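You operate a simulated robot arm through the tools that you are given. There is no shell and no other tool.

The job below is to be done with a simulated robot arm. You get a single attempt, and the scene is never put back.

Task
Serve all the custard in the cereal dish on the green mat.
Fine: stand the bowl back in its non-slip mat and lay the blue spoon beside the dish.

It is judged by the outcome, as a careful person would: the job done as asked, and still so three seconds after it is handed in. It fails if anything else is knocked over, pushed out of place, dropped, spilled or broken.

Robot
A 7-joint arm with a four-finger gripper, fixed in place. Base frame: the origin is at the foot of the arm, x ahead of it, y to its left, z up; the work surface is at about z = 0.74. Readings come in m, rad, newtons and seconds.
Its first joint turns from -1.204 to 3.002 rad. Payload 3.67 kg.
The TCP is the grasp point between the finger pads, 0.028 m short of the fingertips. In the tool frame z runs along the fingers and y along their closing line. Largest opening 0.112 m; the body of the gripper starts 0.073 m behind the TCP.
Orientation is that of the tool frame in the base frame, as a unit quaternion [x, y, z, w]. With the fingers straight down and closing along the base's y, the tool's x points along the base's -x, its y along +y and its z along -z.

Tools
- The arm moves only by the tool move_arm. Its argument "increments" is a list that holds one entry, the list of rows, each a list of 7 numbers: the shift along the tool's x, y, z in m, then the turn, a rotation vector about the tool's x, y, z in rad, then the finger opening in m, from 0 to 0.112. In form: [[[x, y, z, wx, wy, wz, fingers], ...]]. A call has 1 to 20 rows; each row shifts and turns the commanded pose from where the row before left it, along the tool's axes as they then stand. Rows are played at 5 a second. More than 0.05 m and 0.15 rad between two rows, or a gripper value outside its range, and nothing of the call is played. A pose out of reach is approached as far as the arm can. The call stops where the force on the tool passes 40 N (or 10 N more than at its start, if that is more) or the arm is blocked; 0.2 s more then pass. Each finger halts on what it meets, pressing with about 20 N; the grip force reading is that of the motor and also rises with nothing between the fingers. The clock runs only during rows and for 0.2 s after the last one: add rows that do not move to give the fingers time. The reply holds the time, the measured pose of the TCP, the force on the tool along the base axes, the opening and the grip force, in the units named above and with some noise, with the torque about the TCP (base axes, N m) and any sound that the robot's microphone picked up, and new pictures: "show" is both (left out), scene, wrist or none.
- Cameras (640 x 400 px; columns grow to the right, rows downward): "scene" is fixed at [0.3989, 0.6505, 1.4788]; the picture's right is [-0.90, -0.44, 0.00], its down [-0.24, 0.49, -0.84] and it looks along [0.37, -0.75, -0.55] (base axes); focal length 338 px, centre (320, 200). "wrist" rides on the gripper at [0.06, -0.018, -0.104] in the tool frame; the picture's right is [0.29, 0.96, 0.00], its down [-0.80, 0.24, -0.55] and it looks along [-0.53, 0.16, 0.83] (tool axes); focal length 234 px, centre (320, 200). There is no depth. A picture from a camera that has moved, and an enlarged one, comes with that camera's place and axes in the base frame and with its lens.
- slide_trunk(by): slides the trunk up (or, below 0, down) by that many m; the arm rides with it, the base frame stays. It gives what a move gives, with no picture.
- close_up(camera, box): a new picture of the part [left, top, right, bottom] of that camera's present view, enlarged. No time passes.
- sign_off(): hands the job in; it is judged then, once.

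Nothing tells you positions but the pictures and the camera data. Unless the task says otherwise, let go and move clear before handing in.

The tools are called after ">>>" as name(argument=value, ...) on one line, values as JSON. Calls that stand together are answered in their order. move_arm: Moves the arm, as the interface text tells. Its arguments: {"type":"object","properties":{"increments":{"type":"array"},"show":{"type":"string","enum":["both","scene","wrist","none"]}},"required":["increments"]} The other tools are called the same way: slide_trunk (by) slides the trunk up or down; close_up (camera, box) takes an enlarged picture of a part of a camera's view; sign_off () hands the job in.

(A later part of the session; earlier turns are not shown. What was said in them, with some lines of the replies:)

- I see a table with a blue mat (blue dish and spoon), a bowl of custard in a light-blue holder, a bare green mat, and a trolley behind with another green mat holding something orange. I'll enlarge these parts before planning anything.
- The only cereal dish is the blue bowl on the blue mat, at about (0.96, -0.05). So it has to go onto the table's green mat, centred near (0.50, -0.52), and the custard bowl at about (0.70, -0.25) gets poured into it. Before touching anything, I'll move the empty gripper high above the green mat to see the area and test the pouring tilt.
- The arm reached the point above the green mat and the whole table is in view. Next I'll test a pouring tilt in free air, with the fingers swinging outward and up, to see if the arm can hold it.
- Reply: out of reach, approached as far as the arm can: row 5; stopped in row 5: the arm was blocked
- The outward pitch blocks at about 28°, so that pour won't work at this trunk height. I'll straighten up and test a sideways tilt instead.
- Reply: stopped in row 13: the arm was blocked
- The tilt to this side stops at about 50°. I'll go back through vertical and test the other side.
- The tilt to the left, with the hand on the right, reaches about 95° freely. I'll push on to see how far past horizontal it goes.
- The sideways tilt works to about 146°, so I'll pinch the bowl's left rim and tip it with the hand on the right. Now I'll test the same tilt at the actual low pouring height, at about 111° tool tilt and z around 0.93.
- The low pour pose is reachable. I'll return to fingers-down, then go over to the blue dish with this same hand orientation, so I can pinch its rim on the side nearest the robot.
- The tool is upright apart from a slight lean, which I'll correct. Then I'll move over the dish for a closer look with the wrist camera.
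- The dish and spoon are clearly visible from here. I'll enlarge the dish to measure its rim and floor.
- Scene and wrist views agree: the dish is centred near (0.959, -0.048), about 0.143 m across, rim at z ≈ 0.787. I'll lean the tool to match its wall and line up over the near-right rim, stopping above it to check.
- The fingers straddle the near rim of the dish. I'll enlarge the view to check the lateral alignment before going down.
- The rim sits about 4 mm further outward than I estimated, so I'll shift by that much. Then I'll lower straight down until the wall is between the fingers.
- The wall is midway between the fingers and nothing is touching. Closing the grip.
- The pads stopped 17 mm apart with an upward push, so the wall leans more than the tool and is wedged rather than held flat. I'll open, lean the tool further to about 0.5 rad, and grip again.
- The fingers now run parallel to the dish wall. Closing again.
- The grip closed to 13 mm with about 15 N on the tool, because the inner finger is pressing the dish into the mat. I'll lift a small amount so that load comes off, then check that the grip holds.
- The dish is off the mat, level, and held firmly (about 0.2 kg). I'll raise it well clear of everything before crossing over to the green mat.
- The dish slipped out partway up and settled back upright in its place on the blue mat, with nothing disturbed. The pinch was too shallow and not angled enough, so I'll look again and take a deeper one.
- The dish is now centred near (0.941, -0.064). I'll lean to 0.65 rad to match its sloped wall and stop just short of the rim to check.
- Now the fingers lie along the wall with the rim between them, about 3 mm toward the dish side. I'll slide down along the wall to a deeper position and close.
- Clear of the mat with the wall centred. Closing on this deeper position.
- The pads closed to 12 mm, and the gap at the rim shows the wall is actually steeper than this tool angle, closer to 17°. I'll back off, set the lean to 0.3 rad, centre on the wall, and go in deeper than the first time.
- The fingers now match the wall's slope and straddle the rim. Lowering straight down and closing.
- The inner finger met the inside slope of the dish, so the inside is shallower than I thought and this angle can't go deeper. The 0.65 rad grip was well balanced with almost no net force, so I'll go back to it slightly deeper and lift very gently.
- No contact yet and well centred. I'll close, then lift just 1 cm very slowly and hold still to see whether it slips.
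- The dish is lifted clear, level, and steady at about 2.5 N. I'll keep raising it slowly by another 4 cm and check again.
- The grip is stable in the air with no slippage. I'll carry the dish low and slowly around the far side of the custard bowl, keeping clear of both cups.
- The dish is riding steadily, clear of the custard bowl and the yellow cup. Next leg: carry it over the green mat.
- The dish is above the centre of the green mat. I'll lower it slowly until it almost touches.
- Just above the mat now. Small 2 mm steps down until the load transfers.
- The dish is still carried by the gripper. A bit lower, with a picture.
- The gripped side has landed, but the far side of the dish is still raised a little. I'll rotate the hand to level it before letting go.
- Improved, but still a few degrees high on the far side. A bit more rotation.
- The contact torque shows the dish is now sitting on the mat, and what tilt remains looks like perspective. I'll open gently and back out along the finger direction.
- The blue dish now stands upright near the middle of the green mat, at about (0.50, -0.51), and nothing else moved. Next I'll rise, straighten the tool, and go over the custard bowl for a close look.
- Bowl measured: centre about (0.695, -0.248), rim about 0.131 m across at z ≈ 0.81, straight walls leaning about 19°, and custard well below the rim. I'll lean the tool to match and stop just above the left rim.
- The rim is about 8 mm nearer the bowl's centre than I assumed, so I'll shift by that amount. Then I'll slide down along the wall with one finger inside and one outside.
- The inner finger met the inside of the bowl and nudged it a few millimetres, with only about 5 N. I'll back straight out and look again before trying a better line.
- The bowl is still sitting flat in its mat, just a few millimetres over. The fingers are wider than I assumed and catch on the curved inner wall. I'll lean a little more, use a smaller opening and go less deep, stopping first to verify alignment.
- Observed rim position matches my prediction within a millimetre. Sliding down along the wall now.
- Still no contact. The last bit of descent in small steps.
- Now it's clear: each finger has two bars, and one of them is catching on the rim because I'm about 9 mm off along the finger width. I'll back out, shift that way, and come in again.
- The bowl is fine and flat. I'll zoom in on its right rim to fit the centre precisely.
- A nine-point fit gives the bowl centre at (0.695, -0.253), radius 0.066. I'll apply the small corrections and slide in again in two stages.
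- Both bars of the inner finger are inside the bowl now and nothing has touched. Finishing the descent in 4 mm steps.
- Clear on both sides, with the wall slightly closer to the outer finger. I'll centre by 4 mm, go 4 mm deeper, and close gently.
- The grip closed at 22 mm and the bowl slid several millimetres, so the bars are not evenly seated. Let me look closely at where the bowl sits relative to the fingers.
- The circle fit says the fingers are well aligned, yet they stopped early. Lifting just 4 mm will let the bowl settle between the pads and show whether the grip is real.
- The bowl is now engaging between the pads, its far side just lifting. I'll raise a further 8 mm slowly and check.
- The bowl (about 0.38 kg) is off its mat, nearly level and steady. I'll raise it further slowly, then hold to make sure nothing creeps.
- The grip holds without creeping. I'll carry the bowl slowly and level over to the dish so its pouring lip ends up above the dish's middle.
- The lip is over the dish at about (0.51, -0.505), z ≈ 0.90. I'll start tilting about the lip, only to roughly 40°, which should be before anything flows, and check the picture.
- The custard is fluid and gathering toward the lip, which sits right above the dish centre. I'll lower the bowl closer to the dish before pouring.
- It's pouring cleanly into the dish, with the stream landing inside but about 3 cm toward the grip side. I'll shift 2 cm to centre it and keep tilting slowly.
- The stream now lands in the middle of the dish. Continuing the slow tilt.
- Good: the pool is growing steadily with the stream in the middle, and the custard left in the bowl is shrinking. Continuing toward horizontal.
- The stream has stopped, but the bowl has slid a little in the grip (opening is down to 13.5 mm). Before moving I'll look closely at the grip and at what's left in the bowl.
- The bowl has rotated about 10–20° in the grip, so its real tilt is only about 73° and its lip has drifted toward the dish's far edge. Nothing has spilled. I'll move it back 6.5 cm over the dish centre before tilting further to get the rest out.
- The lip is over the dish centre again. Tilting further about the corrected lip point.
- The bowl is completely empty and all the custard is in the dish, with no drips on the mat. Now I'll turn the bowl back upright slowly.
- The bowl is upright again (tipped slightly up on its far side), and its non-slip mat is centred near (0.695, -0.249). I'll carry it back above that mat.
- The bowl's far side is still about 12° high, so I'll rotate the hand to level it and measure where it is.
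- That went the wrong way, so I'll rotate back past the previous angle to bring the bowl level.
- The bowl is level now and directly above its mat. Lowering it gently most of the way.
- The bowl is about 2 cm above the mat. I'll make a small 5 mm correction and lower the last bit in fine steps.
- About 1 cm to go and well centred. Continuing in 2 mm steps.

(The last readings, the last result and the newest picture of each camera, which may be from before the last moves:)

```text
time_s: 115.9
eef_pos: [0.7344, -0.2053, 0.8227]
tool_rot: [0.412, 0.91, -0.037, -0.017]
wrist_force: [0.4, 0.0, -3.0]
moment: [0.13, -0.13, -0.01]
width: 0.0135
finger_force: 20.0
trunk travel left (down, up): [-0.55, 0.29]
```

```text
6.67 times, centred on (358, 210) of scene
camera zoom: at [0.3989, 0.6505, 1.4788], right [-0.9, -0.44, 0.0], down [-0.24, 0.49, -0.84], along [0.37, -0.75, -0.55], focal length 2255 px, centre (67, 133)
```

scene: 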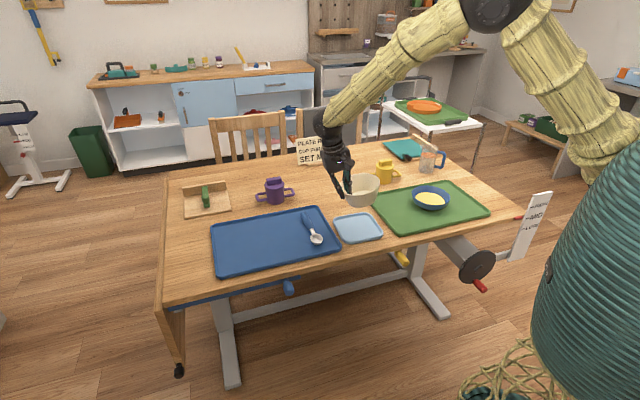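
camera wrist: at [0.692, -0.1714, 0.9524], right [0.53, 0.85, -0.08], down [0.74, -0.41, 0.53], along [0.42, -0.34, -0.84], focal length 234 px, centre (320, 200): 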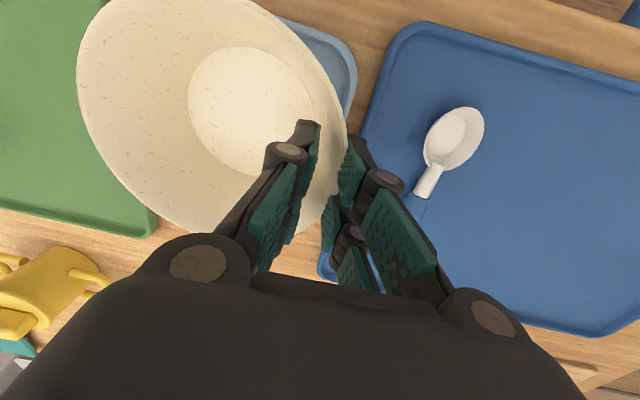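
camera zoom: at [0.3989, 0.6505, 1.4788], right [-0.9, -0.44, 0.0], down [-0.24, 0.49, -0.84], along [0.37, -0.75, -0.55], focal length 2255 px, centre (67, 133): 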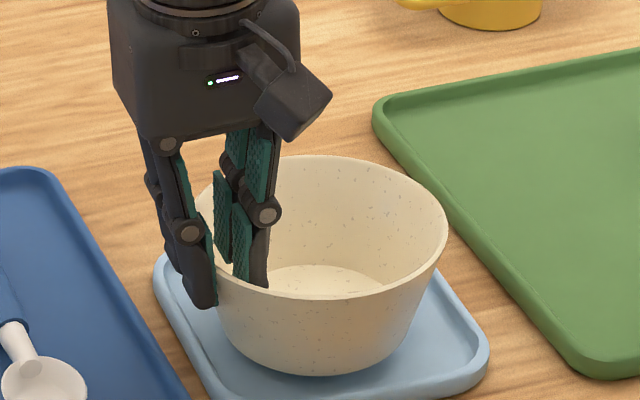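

Nearly touching but still carrying the weight. A couple more 1.5 mm steps.

>>> move_arm(increments=[[[0, 0.0001, 0.0015, 0, 0, 0, 0.0], [0, 0.0001, 0.0015, 0, 0, 0, 0.0], [0, 0, 0, 0, 0, 0, 0.0]]], show="none")

>>> close_up(camera="scene", box=[310, 180, 406, 240])

```text
time_s: 116.7
eef_pos: [0.7352, -0.2059, 0.8215]
tool_rot: [0.412, 0.91, -0.038, -0.017]
wrist_force: [-0.2, -0.4, -3.4]
moment: [0.09, -0.11, -0.01]
width: 0.0132
finger_force: 19.8
trunk travel left (down, up): [-0.55, 0.29]
```

```text
6.67 times, centred on (358, 210) of scene
camera zoom: at [0.3989, 0.6505, 1.4788], right [-0.9, -0.44, 0.0], down [-0.24, 0.49, -0.84], along [0.37, -0.75, -0.55], focal length 2255 px, centre (67, 133)
```

zoom: 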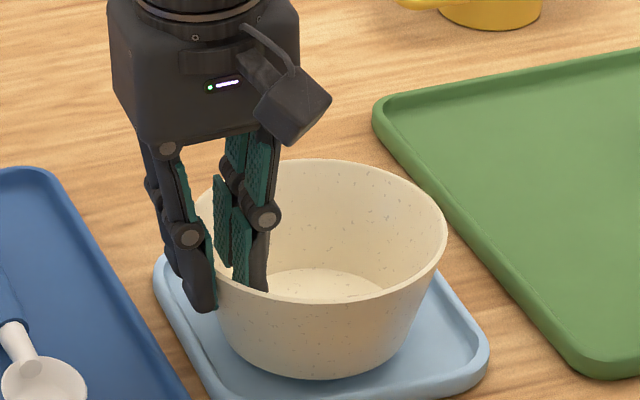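

>>> move_arm(increments=[[[0, 0.0001, 0.0015, 0, 0, 0, 0.0], [0, 0.0001, 0.0015, 0, 0, 0, 0.0], [0, 0, 0, 0, 0, 0, 0.0]]], show="none")

>>> close_up(camera="scene", box=[310, 180, 406, 240])

```text
time_s: 117.5
eef_pos: [0.7339, -0.2068, 0.8174]
tool_rot: [0.411, 0.911, -0.038, -0.016]
wrist_force: [-0.1, -0.1, -2.0]
moment: [0.09, -0.12, -0.01]
width: 0.0132
finger_force: 20.6
trunk travel left (down, up): [-0.55, 0.29]
```

```text
6.67 times, centred on (358, 210) of scene
camera zoom: at [0.3989, 0.6505, 1.4788], right [-0.9, -0.44, 0.0], down [-0.24, 0.49, -0.84], along [0.37, -0.75, -0.55], focal length 2255 px, centre (67, 133)
```

zoom: 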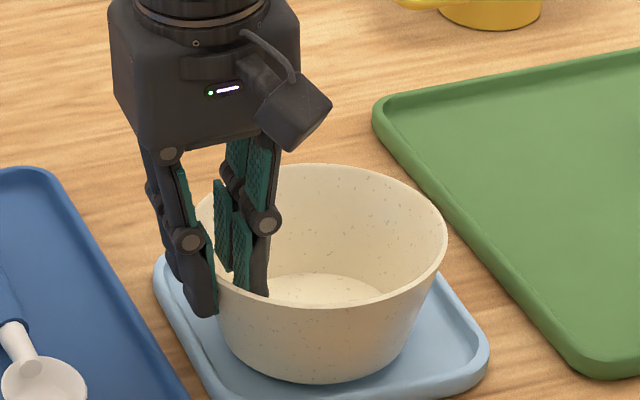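

Still descending freely. Continuing in small steps until the load lifts off the wrist.

>>> move_arm(increments=[[[0, 0.0001, 0.0015, 0, 0, 0, 0.0], [0, 0.0001, 0.0015, 0, 0, 0, 0.0], [0, 0, 0, 0, 0, 0, 0.0]]], show="none")

>>> close_up(camera="scene", box=[310, 185, 406, 245])

```text
time_s: 118.3
eef_pos: [0.7342, -0.2071, 0.8155]
tool_rot: [0.412, 0.91, -0.037, -0.016]
wrist_force: [6.6, -1.2, 8.4]
moment: [0.31, 0.2, -0.09]
width: 0.0132
finger_force: 19.9
trunk travel left (down, up): [-0.55, 0.29]
```

```text
6.67 times, centred on (358, 215) of scene
camera zoom: at [0.3989, 0.6505, 1.4788], right [-0.9, -0.44, 0.0], down [-0.24, 0.49, -0.84], along [0.37, -0.75, -0.55], focal length 2255 px, centre (67, 100)
```

zoom: 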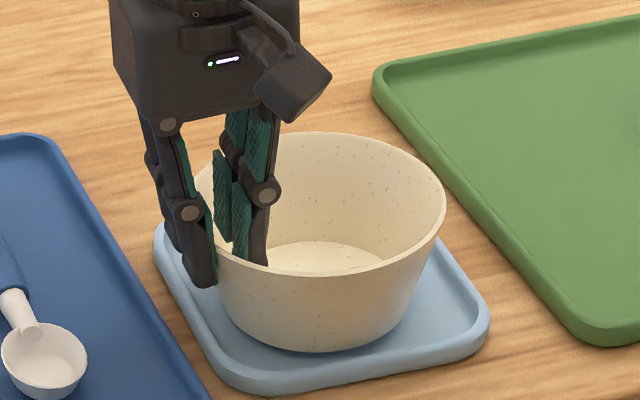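

The bowl has touched down in its mat. Releasing and lifting the fingers straight out.

>>> move_arm(increments=[[[0, 0, -0.001, 0, 0, 0, 0.018], [0, 0, 0, 0, 0, 0, 0.024], [0, 0, 0, 0, 0, 0, 0.03], [0, 0, 0, 0, 0, 0, 0.03], [0, 0, -0.012, 0, 0, 0, 0.03], [0, 0, -0.02, 0, 0, 0, 0.03], [0, 0, -0.03, 0, 0, 0, 0.03], [0, 0, -0.04, 0, 0, 0, 0.05], [0, 0, -0.04, 0, 0, 0, 0.05], [0, 0, 0, 0, 0, 0, 0.05]]])

>>> close_up(camera="scene", box=[310, 185, 406, 245])

>>> close_up(camera="scene", box=[370, 150, 498, 230])

```text
time_s: 120.5
eef_pos: [0.7433, -0.1994, 0.9552]
tool_rot: [0.413, 0.91, -0.038, -0.018]
wrist_force: [0.5, -0.3, -0.2]
moment: [0.01, 0.01, 0.01]
width: 0.05
finger_force: 0.2
trunk travel left (down, up): [-0.55, 0.29]
camera wrist: at [0.6974, -0.162, 1.0618], right [0.53, 0.85, -0.08], down [0.74, -0.41, 0.53], along [0.42, -0.34, -0.84], focal length 234 px, centre (320, 200)
```

scene: 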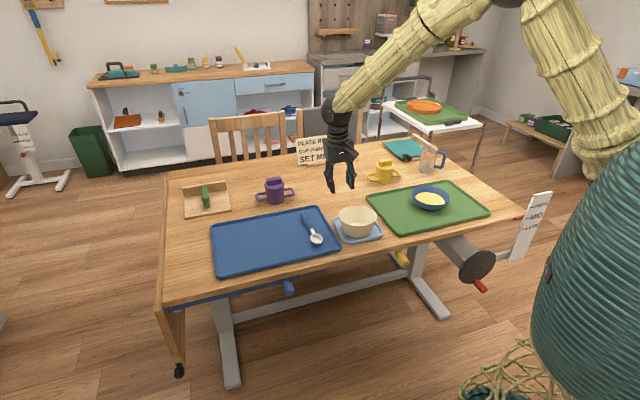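
wrist: 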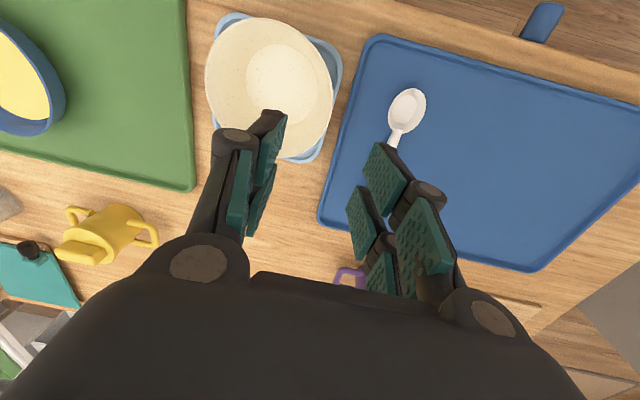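

```text
6.67 times, centred on (358, 215) of scene
camera zoom: at [0.3989, 0.6505, 1.4788], right [-0.9, -0.44, 0.0], down [-0.24, 0.49, -0.84], along [0.37, -0.75, -0.55], focal length 2255 px, centre (67, 100)
```

zoom: 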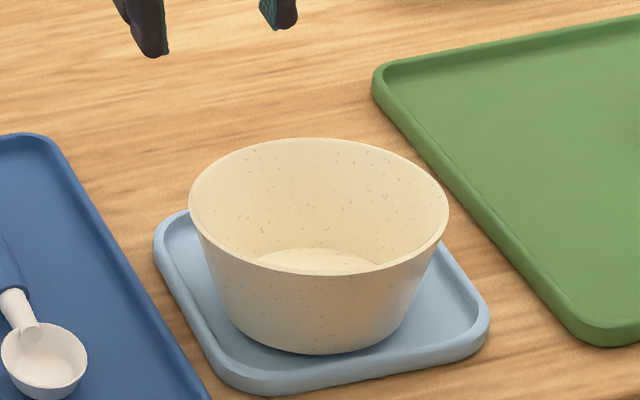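

```text
5.00 times, centred on (434, 190) of scene
camera zoom: at [0.3989, 0.6505, 1.4788], right [-0.9, -0.44, 0.0], down [-0.24, 0.49, -0.84], along [0.37, -0.75, -0.55], focal length 1691 px, centre (-250, 250)
```

zoom: 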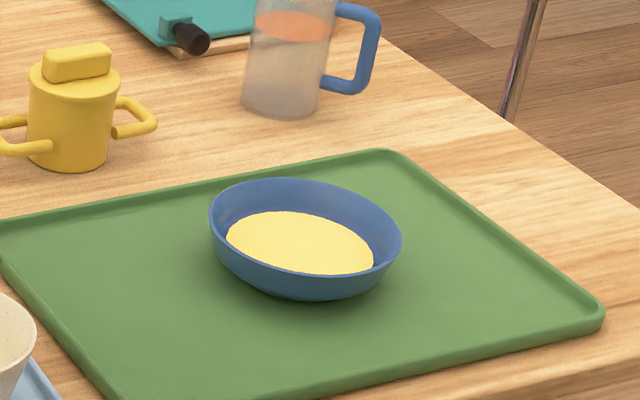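

The bowl stands flat in its non-slip mat and the dish of custard is undisturbed. Last item: the spoon, which lies parallel to my finger width already. Moving above its blue handle.

>>> move_arm(increments=[[[0, 0, 0, -0.075, 0, 0, 0.07], [-0.0222, 0.03, 0.008, 0, 0, 0, 0.07], [-0.0222, 0.03, 0.008, 0, 0, 0, 0.07], [-0.0222, 0.03, 0.008, 0, 0, 0, 0.07], [0, 0, 0, 0, 0, 0, 0.07]]])

>>> close_up(camera="wrist", box=[220, 20, 460, 170])

>>> close_up(camera="scene", box=[280, 195, 344, 235])

```text
time_s: 121.7
eef_pos: [0.8536, -0.1903, 0.9349]
tool_rot: [0.412, 0.911, -0.003, 0.0]
wrist_force: [0.6, 0.3, 0.8]
moment: [-0.01, -0.02, 0.03]
width: 0.0698
finger_force: 0.1
trunk travel left (down, up): [-0.55, 0.29]
camera wrist: at [0.8027, -0.1574, 1.0386], right [0.53, 0.85, -0.01], down [0.71, -0.44, 0.55], along [0.47, -0.3, -0.83], focal length 234 px, centre (320, 200)
```

scene: 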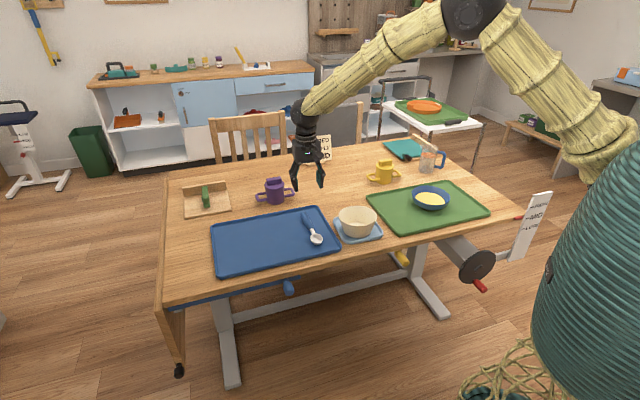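
wrist: 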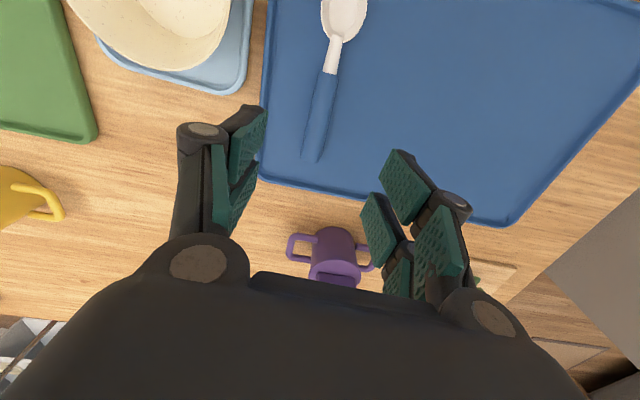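

```text
2.67 times, centred on (340, 95) of wrist
camera zoom: at [0.8027, -0.1574, 1.0386], right [0.53, 0.85, -0.01], down [0.71, -0.44, 0.55], along [0.47, -0.3, -0.83], focal length 624 px, centre (267, 480)
```

zoom: 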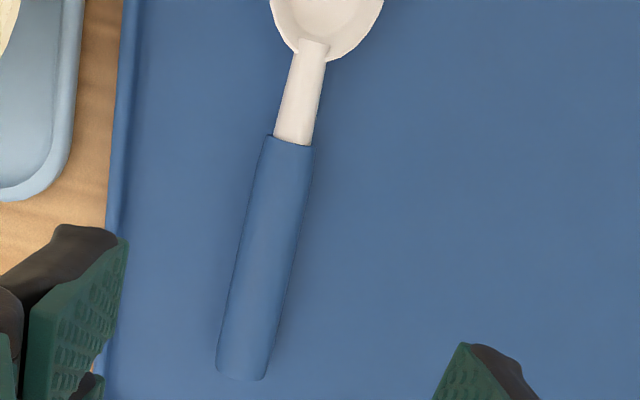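

```text
10.00 times, centred on (312, 215) of scene
camera zoom: at [0.3989, 0.6505, 1.4788], right [-0.9, -0.44, 0.0], down [-0.24, 0.49, -0.84], along [0.37, -0.75, -0.55], focal length 3383 px, centre (400, 50)
```

zoom: 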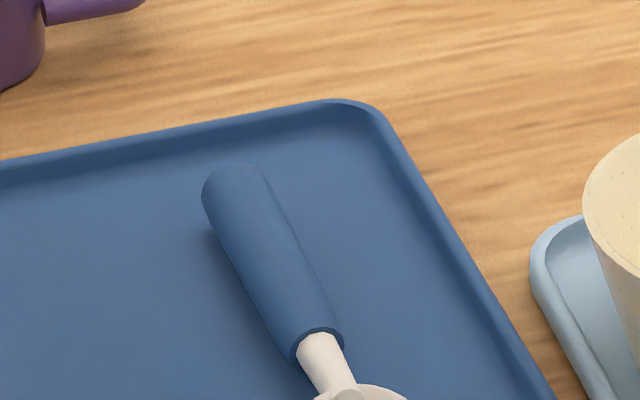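

The handle runs from (0.898, -0.230) to (0.829, -0.164), about 22 mm thick, and is about 5° off my finger direction. I'll align and descend around it.

>>> move_arm(increments=[[[0, 0.002, 0, 0, 0, -0.083, 0.05], [0, 0, 0.04, 0, 0, 0, 0.05], [0, 0, 0.04, 0, 0, 0, 0.05], [0, 0, 0.03, 0, 0, 0, 0.05], [0, 0, 0.02, 0, 0, 0, 0.05], [0, 0, 0, 0, 0, 0, 0.05]]])

>>> close_up(camera="wrist", box=[220, 60, 460, 210])

>>> close_up(camera="scene", box=[272, 185, 352, 235])

```text
time_s: 123.1
eef_pos: [0.8566, -0.1905, 0.802]
tool_rot: [0.375, 0.927, -0.003, 0.0]
wrist_force: [-0.2, -0.3, 0.6]
moment: [0.0, 0.0, 0.05]
width: 0.05
finger_force: 0.0
trunk travel left (down, up): [-0.55, 0.29]
camera wrist: at [0.8023, -0.1614, 0.907], right [0.46, 0.89, -0.01], down [0.74, -0.38, 0.55], along [0.49, -0.26, -0.83], focal length 234 px, centre (320, 200)
```

scene: 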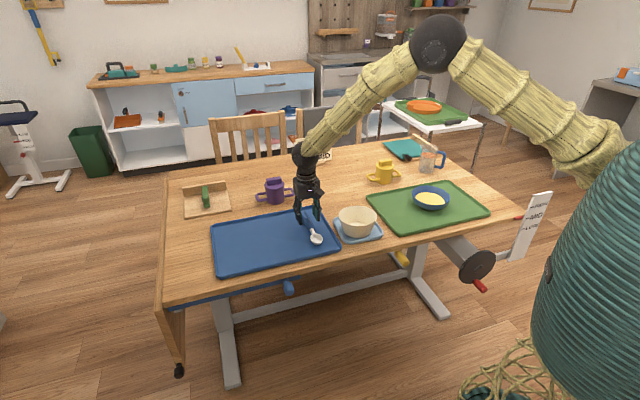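
wrist: 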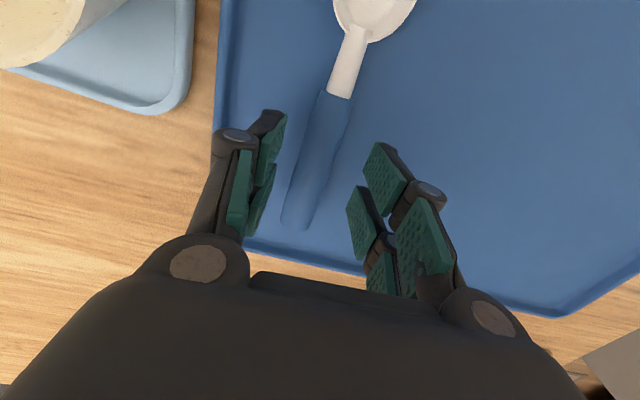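

```text
2.67 times, centred on (340, 135) of wrist
camera zoom: at [0.8023, -0.1614, 0.907], right [0.46, 0.89, -0.01], down [0.74, -0.38, 0.55], along [0.49, -0.26, -0.83], focal length 624 px, centre (267, 373)
```

zoom: 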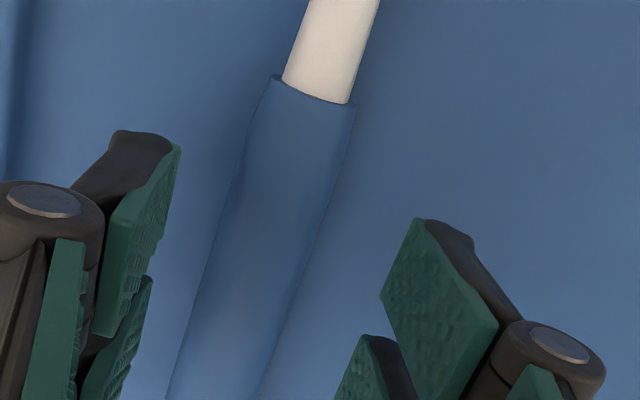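

```text
8.00 times, centred on (312, 210) of scene
camera zoom: at [0.3989, 0.6505, 1.4788], right [-0.9, -0.44, 0.0], down [-0.24, 0.49, -0.84], along [0.37, -0.75, -0.55], focal length 2706 px, centre (384, 120)
```

zoom: 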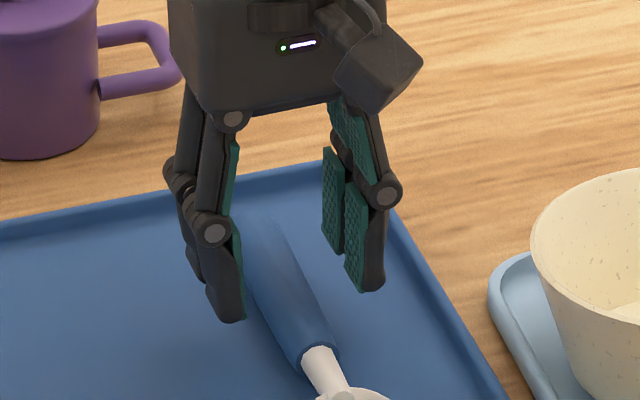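

The handle is centred between the fingers. Lowering the last bit and closing on it.

>>> move_arm(increments=[[[0, 0, 0.008, 0, 0, 0, 0.05], [0, 0, 0.006, 0, 0, 0, 0.05], [0, 0, 0.004, 0, 0, 0, 0.05], [0, 0, 0, 0, 0, 0, 0.04], [0, 0, 0, 0, 0, 0, 0.03], [0, 0, 0, 0, 0, 0, 0.02], [0, 0, 0, 0, 0, 0, 0.01], [0, 0, 0, 0, 0, 0, 0.0], [0, 0, 0, 0, 0, 0, 0.0]]])

>>> close_up(camera="wrist", box=[220, 60, 460, 210])

>>> close_up(camera="scene", box=[272, 185, 352, 235])

```text
time_s: 125.1
eef_pos: [0.8568, -0.1896, 0.7829]
tool_rot: [0.374, 0.927, -0.003, -0.002]
wrist_force: [-0.3, -0.8, 2.1]
moment: [-0.02, -0.03, 0.01]
width: 0.0275
finger_force: 20.0
trunk travel left (down, up): [-0.55, 0.29]
camera wrist: at [0.8022, -0.1609, 0.8886], right [0.46, 0.89, -0.01], down [0.74, -0.38, 0.55], along [0.49, -0.26, -0.83], focal length 234 px, centre (320, 200)
```

scene: 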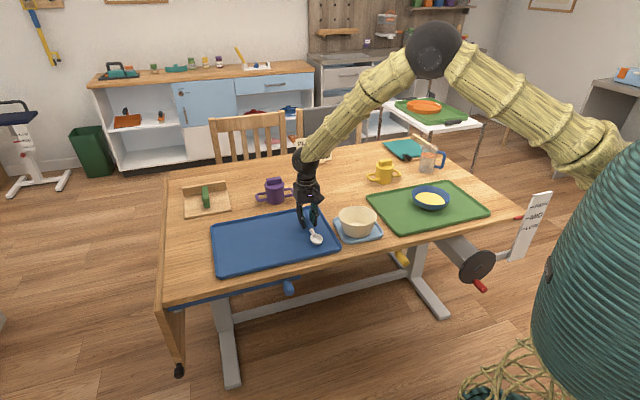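
wrist: 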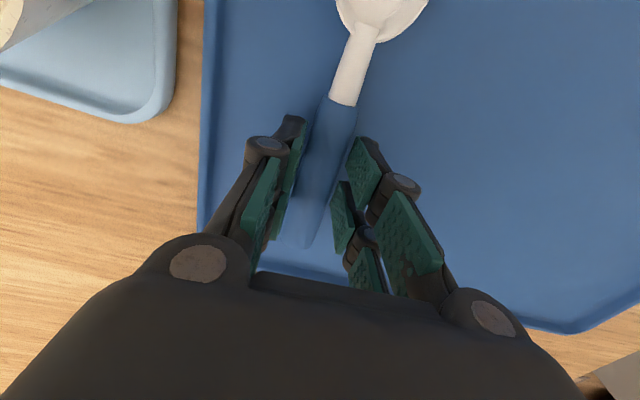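

```text
2.67 times, centred on (340, 135) of wrist
camera zoom: at [0.8022, -0.1609, 0.8886], right [0.46, 0.89, -0.01], down [0.74, -0.38, 0.55], along [0.49, -0.26, -0.83], focal length 624 px, centre (267, 373)
```

zoom: 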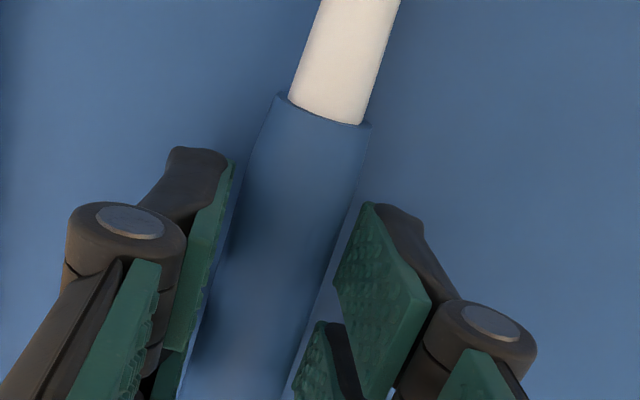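

```text
8.00 times, centred on (312, 210) of scene
camera zoom: at [0.3989, 0.6505, 1.4788], right [-0.9, -0.44, 0.0], down [-0.24, 0.49, -0.84], along [0.37, -0.75, -0.55], focal length 2706 px, centre (384, 120)
```

zoom: 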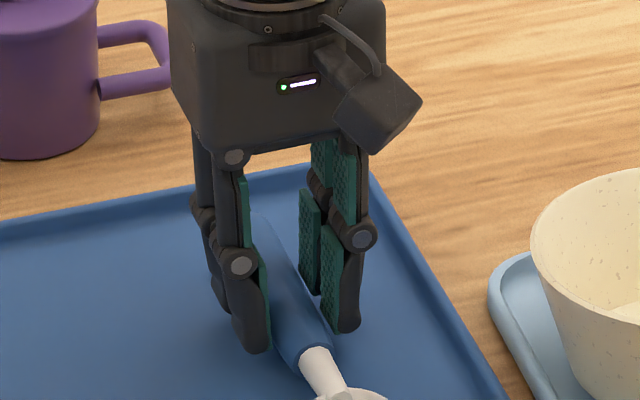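

Handle gripped at 27 mm. Lifting slowly 3 cm and checking that the spoon stays in the fingers.

>>> move_arm(increments=[[[0, 0, -0.003, 0, 0, 0, 0.0], [0, 0, -0.004, 0, 0, 0, 0.0], [0, 0, -0.005, 0, 0, 0, 0.0], [0, 0, -0.006, 0, 0, 0, 0.0], [0, 0, -0.006, 0, 0, 0, 0.0], [0, 0, -0.006, 0, 0, 0, 0.0], [0, 0, 0, 0, 0, 0, 0.0], [0, 0, 0, 0, 0, 0, 0.0]]], show="wrist")

>>> close_up(camera="scene", box=[272, 185, 352, 235])

```text
time_s: 126.9
eef_pos: [0.8545, -0.1874, 0.8153]
tool_rot: [0.374, 0.927, -0.005, -0.002]
wrist_force: [-0.5, -0.3, -0.2]
moment: [-0.06, -0.03, -0.01]
width: 0.0275
finger_force: 19.4
trunk travel left (down, up): [-0.55, 0.29]
camera wrist: at [0.801, -0.1601, 0.9188], right [0.46, 0.89, -0.01], down [0.74, -0.38, 0.55], along [0.49, -0.26, -0.83], focal length 234 px, centre (320, 200)
```

wrist: 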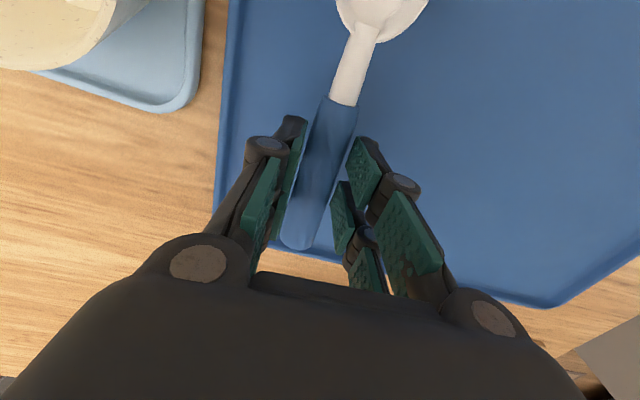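

```text
8.00 times, centred on (312, 210) of scene
camera zoom: at [0.3989, 0.6505, 1.4788], right [-0.9, -0.44, 0.0], down [-0.24, 0.49, -0.84], along [0.37, -0.75, -0.55], focal length 2706 px, centre (384, 120)
```

zoom: 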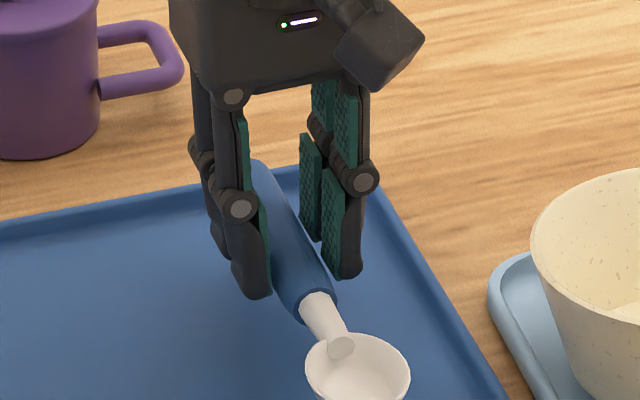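

The spoon is held firmly. I'll lift it above bowl height and carry it across to the open space on the green mat beside the dish.

>>> move_arm(increments=[[[0, 0, -0.02, 0, 0, 0, 0.0], [0, 0, -0.025, 0, 0, 0, 0.0], [0, 0, -0.025, 0, 0, 0, 0.0], [0, 0, -0.025, 0, 0, 0, 0.0], [0, -0.0127, -0.01, 0, 0, 0, 0.0], [0, -0.0254, 0, 0, 0, 0, 0.0], [0, -0.0254, 0, 0, 0, 0, 0.0], [0, -0.0254, 0, 0, 0, 0, 0.0], [0, -0.0254, 0, 0, 0, 0, 0.0], [0, -0.0254, 0, 0, 0, 0, 0.0], [0, -0.0254, 0, 0, 0, 0, 0.0], [0, -0.0254, 0, 0, 0, 0, 0.0], [0, -0.0254, 0, 0, 0, 0, 0.0], [0, -0.0254, 0, 0, 0, 0, 0.0], [0, -0.0254, 0, 0, 0, 0, 0.0], [0, -0.0254, 0, 0, 0, 0, 0.0], [0, -0.0254, 0, 0, 0, 0, 0.0], [0, -0.0254, 0, 0, 0, 0, 0.0], [0, -0.0127, 0, 0, 0, 0, 0.0], [0, 0, 0, 0, 0, 0, 0.0]]])

>>> close_up(camera="scene", box=[340, 140, 500, 240])

```text
time_s: 131.1
eef_pos: [0.6093, -0.443, 0.9233]
tool_rot: [0.374, 0.928, -0.003, -0.002]
wrist_force: [-0.6, 1.0, -1.5]
moment: [-0.02, 0.04, 0.01]
width: 0.0277
finger_force: 20.1
trunk travel left (down, up): [-0.55, 0.29]
camera wrist: at [0.5552, -0.4147, 1.0277], right [0.46, 0.89, -0.01], down [0.74, -0.38, 0.55], along [0.49, -0.26, -0.83], focal length 234 px, centre (320, 200)
```

scene: 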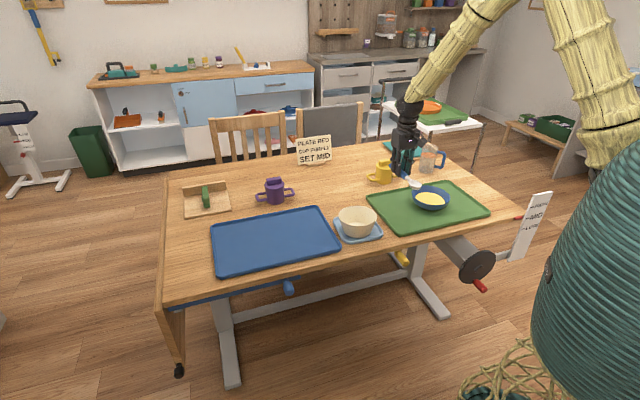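
wrist: 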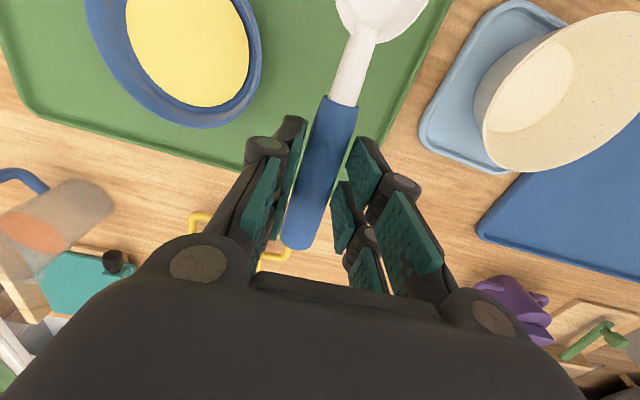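

```text
4.00 times, centred on (420, 190) of scene
camera zoom: at [0.3989, 0.6505, 1.4788], right [-0.9, -0.44, 0.0], down [-0.24, 0.49, -0.84], along [0.37, -0.75, -0.55], focal length 1353 px, centre (-80, 240)
```

zoom: 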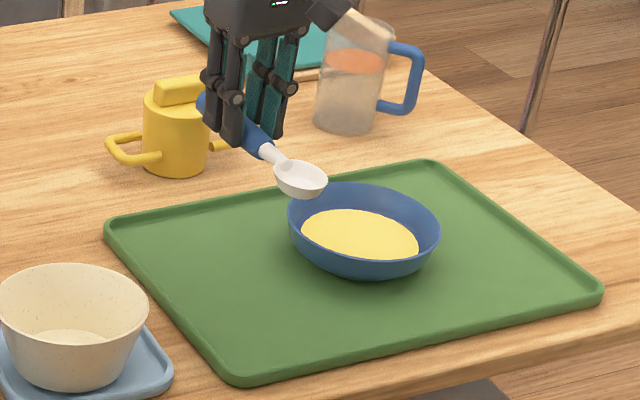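

The spoon is positioned parallel to the mat's side edge, about 4 cm clear of the dish. Lowering it.

>>> move_arm(increments=[[[0, 0, 0.025, 0, 0, 0, 0.0], [0, 0, 0.025, 0, 0, 0, 0.0], [0, 0, 0.025, 0, 0, 0, 0.0], [0, 0, 0.025, 0, 0, 0, 0.0], [0, 0, 0.015, 0, 0, 0, 0.0], [0, 0, 0.008, 0, 0, 0, 0.0], [0, 0, 0.006, 0, 0, 0, 0.0], [0, 0, 0, 0, 0, 0, 0.0]]], show="wrist")

>>> close_up(camera="scene", box=[370, 160, 466, 220])

```text
time_s: 132.9
eef_pos: [0.6068, -0.4453, 0.7924]
tool_rot: [0.375, 0.927, -0.003, -0.002]
wrist_force: [0.3, 0.1, -1.6]
moment: [0.0, -0.03, -0.02]
width: 0.0277
finger_force: 19.9
trunk travel left (down, up): [-0.55, 0.29]
camera wrist: at [0.5534, -0.4168, 0.8978], right [0.46, 0.89, -0.01], down [0.74, -0.38, 0.55], along [0.49, -0.26, -0.83], focal length 234 px, centre (320, 200)
```

wrist: 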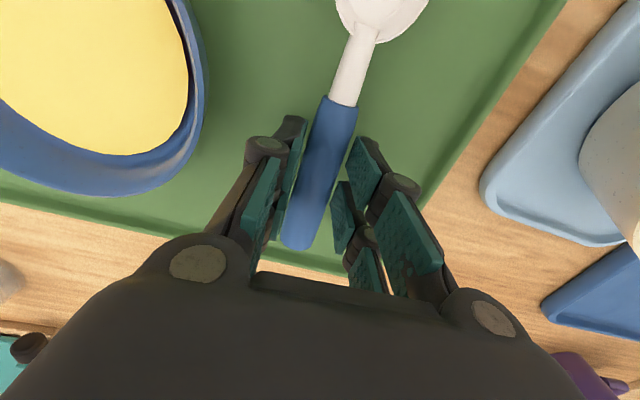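

```text
6.67 times, centred on (418, 190) of scene
camera zoom: at [0.3989, 0.6505, 1.4788], right [-0.9, -0.44, 0.0], down [-0.24, 0.49, -0.84], along [0.37, -0.75, -0.55], focal length 2255 px, centre (-333, 267)
```

zoom: 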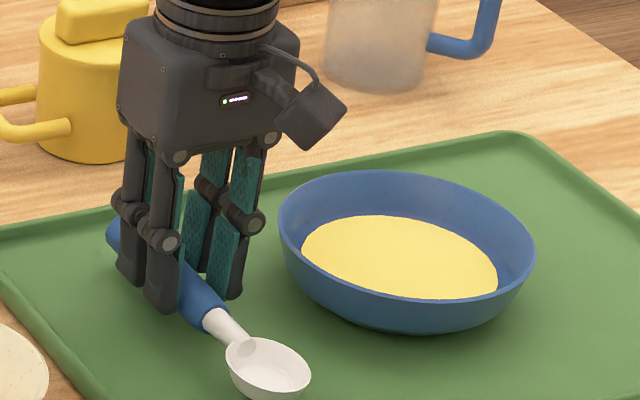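

Almost down, well inside the mat. A few fine steps to touch, then release.

>>> move_arm(increments=[[[0, 0, 0.003, 0, 0, 0, 0.0], [0, 0, 0.003, 0, 0, 0, 0.0], [0, 0, 0.002, 0, 0, 0, 0.0], [0, 0, 0, 0, 0, 0, 0.0]]], show="none")

>>> close_up(camera="scene", box=[370, 160, 466, 220])

```text
time_s: 133.9
eef_pos: [0.609, -0.4449, 0.7852]
tool_rot: [0.374, 0.927, -0.004, -0.002]
wrist_force: [-0.3, 0.5, -0.9]
moment: [-0.01, -0.02, 0.0]
width: 0.0277
finger_force: 20.2
trunk travel left (down, up): [-0.55, 0.29]
```

```text
6.67 times, centred on (418, 190) of scene
camera zoom: at [0.3989, 0.6505, 1.4788], right [-0.9, -0.44, 0.0], down [-0.24, 0.49, -0.84], along [0.37, -0.75, -0.55], focal length 2255 px, centre (-333, 267)
```

zoom: 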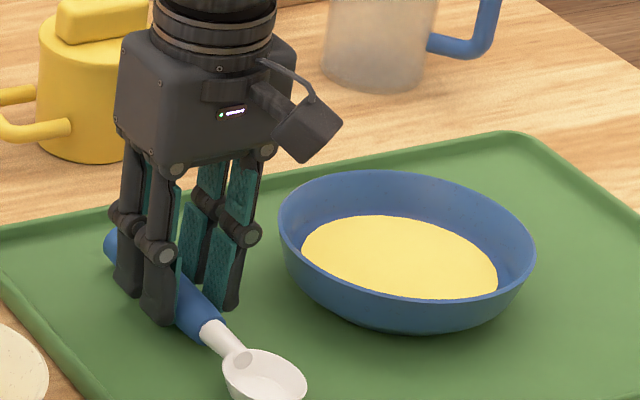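

>>> move_arm(increments=[[[0, 0, 0.0015, 0, 0, 0, 0.0], [0, 0, 0.001, 0, 0, 0, 0.0], [0, 0, 0, 0, 0, 0, 0.0]]], show="none")

```text
time_s: 134.7
eef_pos: [0.6098, -0.4458, 0.7843]
tool_rot: [0.375, 0.927, -0.003, 0.0]
wrist_force: [-1.2, -0.4, 16.7]
moment: [0.24, 0.27, 0.02]
width: 0.0276
finger_force: 19.6
trunk travel left (down, up): [-0.55, 0.29]
```

The spoon is resting on the mat. I'll ease off the pressure, open the fingers, and rise clear.

>>> move_arm(increments=[[[0, 0, -0.0015, 0, 0, 0, 0.0], [0, 0, 0, 0, 0, 0, 0.034], [0, 0, 0, 0, 0, 0, 0.042], [0, 0, 0, 0, 0, 0, 0.05], [0, 0, 0, 0, 0, 0, 0.05], [0, 0, -0.015, 0, 0, 0, 0.05], [0, 0, -0.025, 0, 0, 0, 0.05], [0, 0, -0.04, 0, 0, 0, 0.05], [0, 0, -0.045, 0, 0, 0, 0.05], [0, 0, -0.045, 0, 0, 0, 0.05], [0, 0, -0.045, 0, 0, 0, 0.05], [0, 0, 0, 0, 0, 0, 0.05]]])

>>> close_up(camera="scene", box=[340, 150, 500, 250])

>>> close_up(camera="wrist", box=[60, 0, 540, 220])

```text
time_s: 137.3
eef_pos: [0.6103, -0.4452, 0.9998]
tool_rot: [0.374, 0.927, -0.004, -0.002]
wrist_force: [0.6, -0.2, -0.8]
moment: [0.02, 0.01, 0.02]
width: 0.05
finger_force: 0.0
trunk travel left (down, up): [-0.55, 0.29]
camera wrist: at [0.557, -0.4174, 1.1039], right [0.46, 0.89, -0.01], down [0.74, -0.38, 0.55], along [0.49, -0.26, -0.83], focal length 234 px, centre (320, 200)
```

scene: 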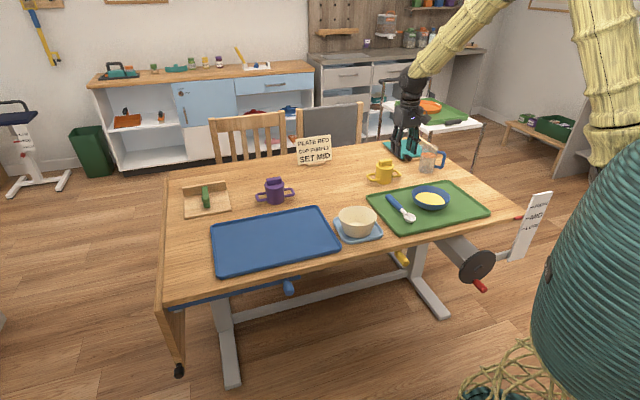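
wrist: 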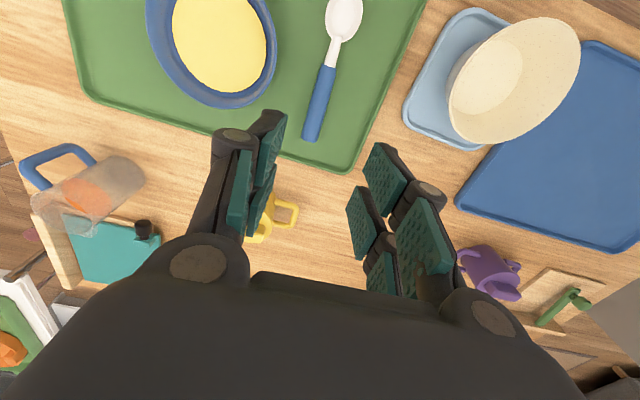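

```text
4.00 times, centred on (420, 200) of scene
camera zoom: at [0.3989, 0.6505, 1.4788], right [-0.9, -0.44, 0.0], down [-0.24, 0.49, -0.84], along [0.37, -0.75, -0.55], focal length 1353 px, centre (-80, 200)
```

zoom: 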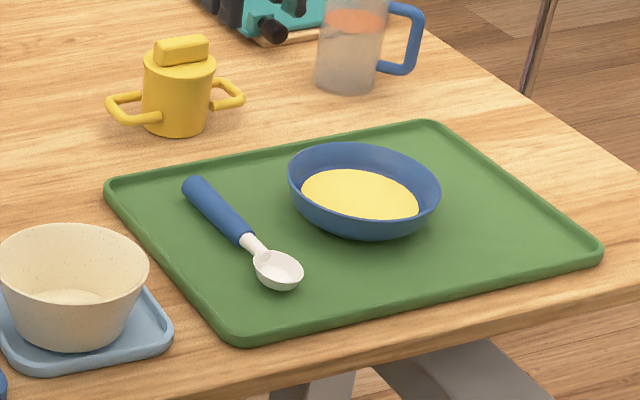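

```text
1.33 times, centred on (300, 110) of wrist
camera zoom: at [0.557, -0.4174, 1.1039], right [0.46, 0.89, -0.01], down [0.74, -0.38, 0.55], along [0.49, -0.26, -0.83], focal length 312 px, centre (347, 320)
```

zoom: 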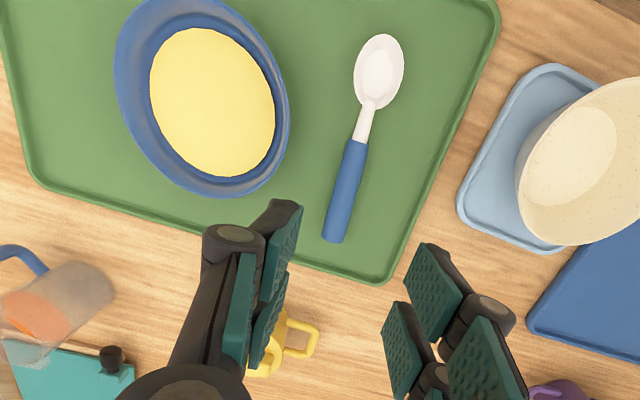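

Everything appears in place: custard in the dish on the green mat, spoon beside it, bowl in its mat. One last close look at the bowl and the surroundings before handing in.

>>> close_up(camera="scene", box=[320, 195, 400, 245])

>>> close_up(camera="scene", box=[160, 130, 480, 290])

```text
8.00 times, centred on (360, 220) of scene
camera zoom: at [0.3989, 0.6505, 1.4788], right [-0.9, -0.44, 0.0], down [-0.24, 0.49, -0.84], along [0.37, -0.75, -0.55], focal length 2706 px, centre (0, 40)
```

zoom: 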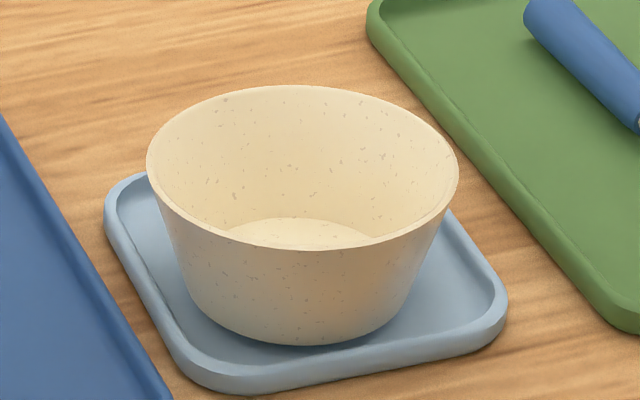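

```text
2.00 times, centred on (320, 210) of scene
camera zoom: at [0.3989, 0.6505, 1.4788], right [-0.9, -0.44, 0.0], down [-0.24, 0.49, -0.84], along [0.37, -0.75, -0.55], focal length 677 px, centre (320, 180)
```

zoom: 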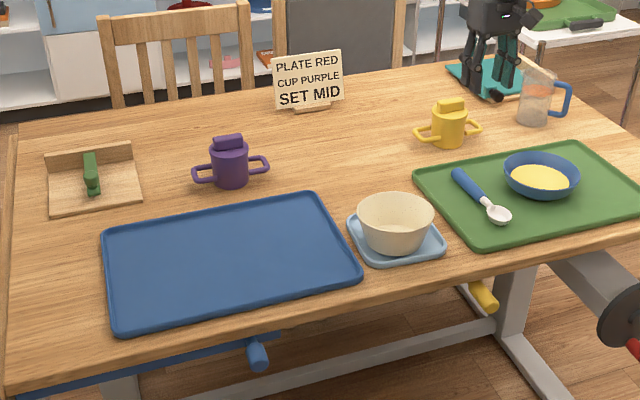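

The bowl stands flat and empty inside its mat, the custard is all in the blue dish on the green mat, and the blue spoon lies beside it. Nothing else has moved or spilled and the gripper is clear, so I'm handing in.

>>> sign_off()

```text
The job is handed in.
```

All the custard is now in the blue cereal dish on the green mat. The bowl is empty and back in its non-slip mat, and the blue spoon lies beside the dish. The job is handed in, but no verdict came back.

- **Which dish:** I took "the cereal dish" to be the blue one on the blue mat. I moved it to the green mat on the table and poured the custard there. The green tray on the trolley was not touched.
- **Slip while lifting the dish:** On the first lift the empty dish slipped out of the gripper. It settled back upright on the blue mat, and the second lift held.
- **Contact with the bowl:** The fingers nudged the bowl a few millimetres while I was lining up to grip it. It now stands flat and fully inside its mat, though slightly off centre.
- **Spills and other items:** The last pictures show no custard outside the dish. The cups, jug, card and other items look unmoved.
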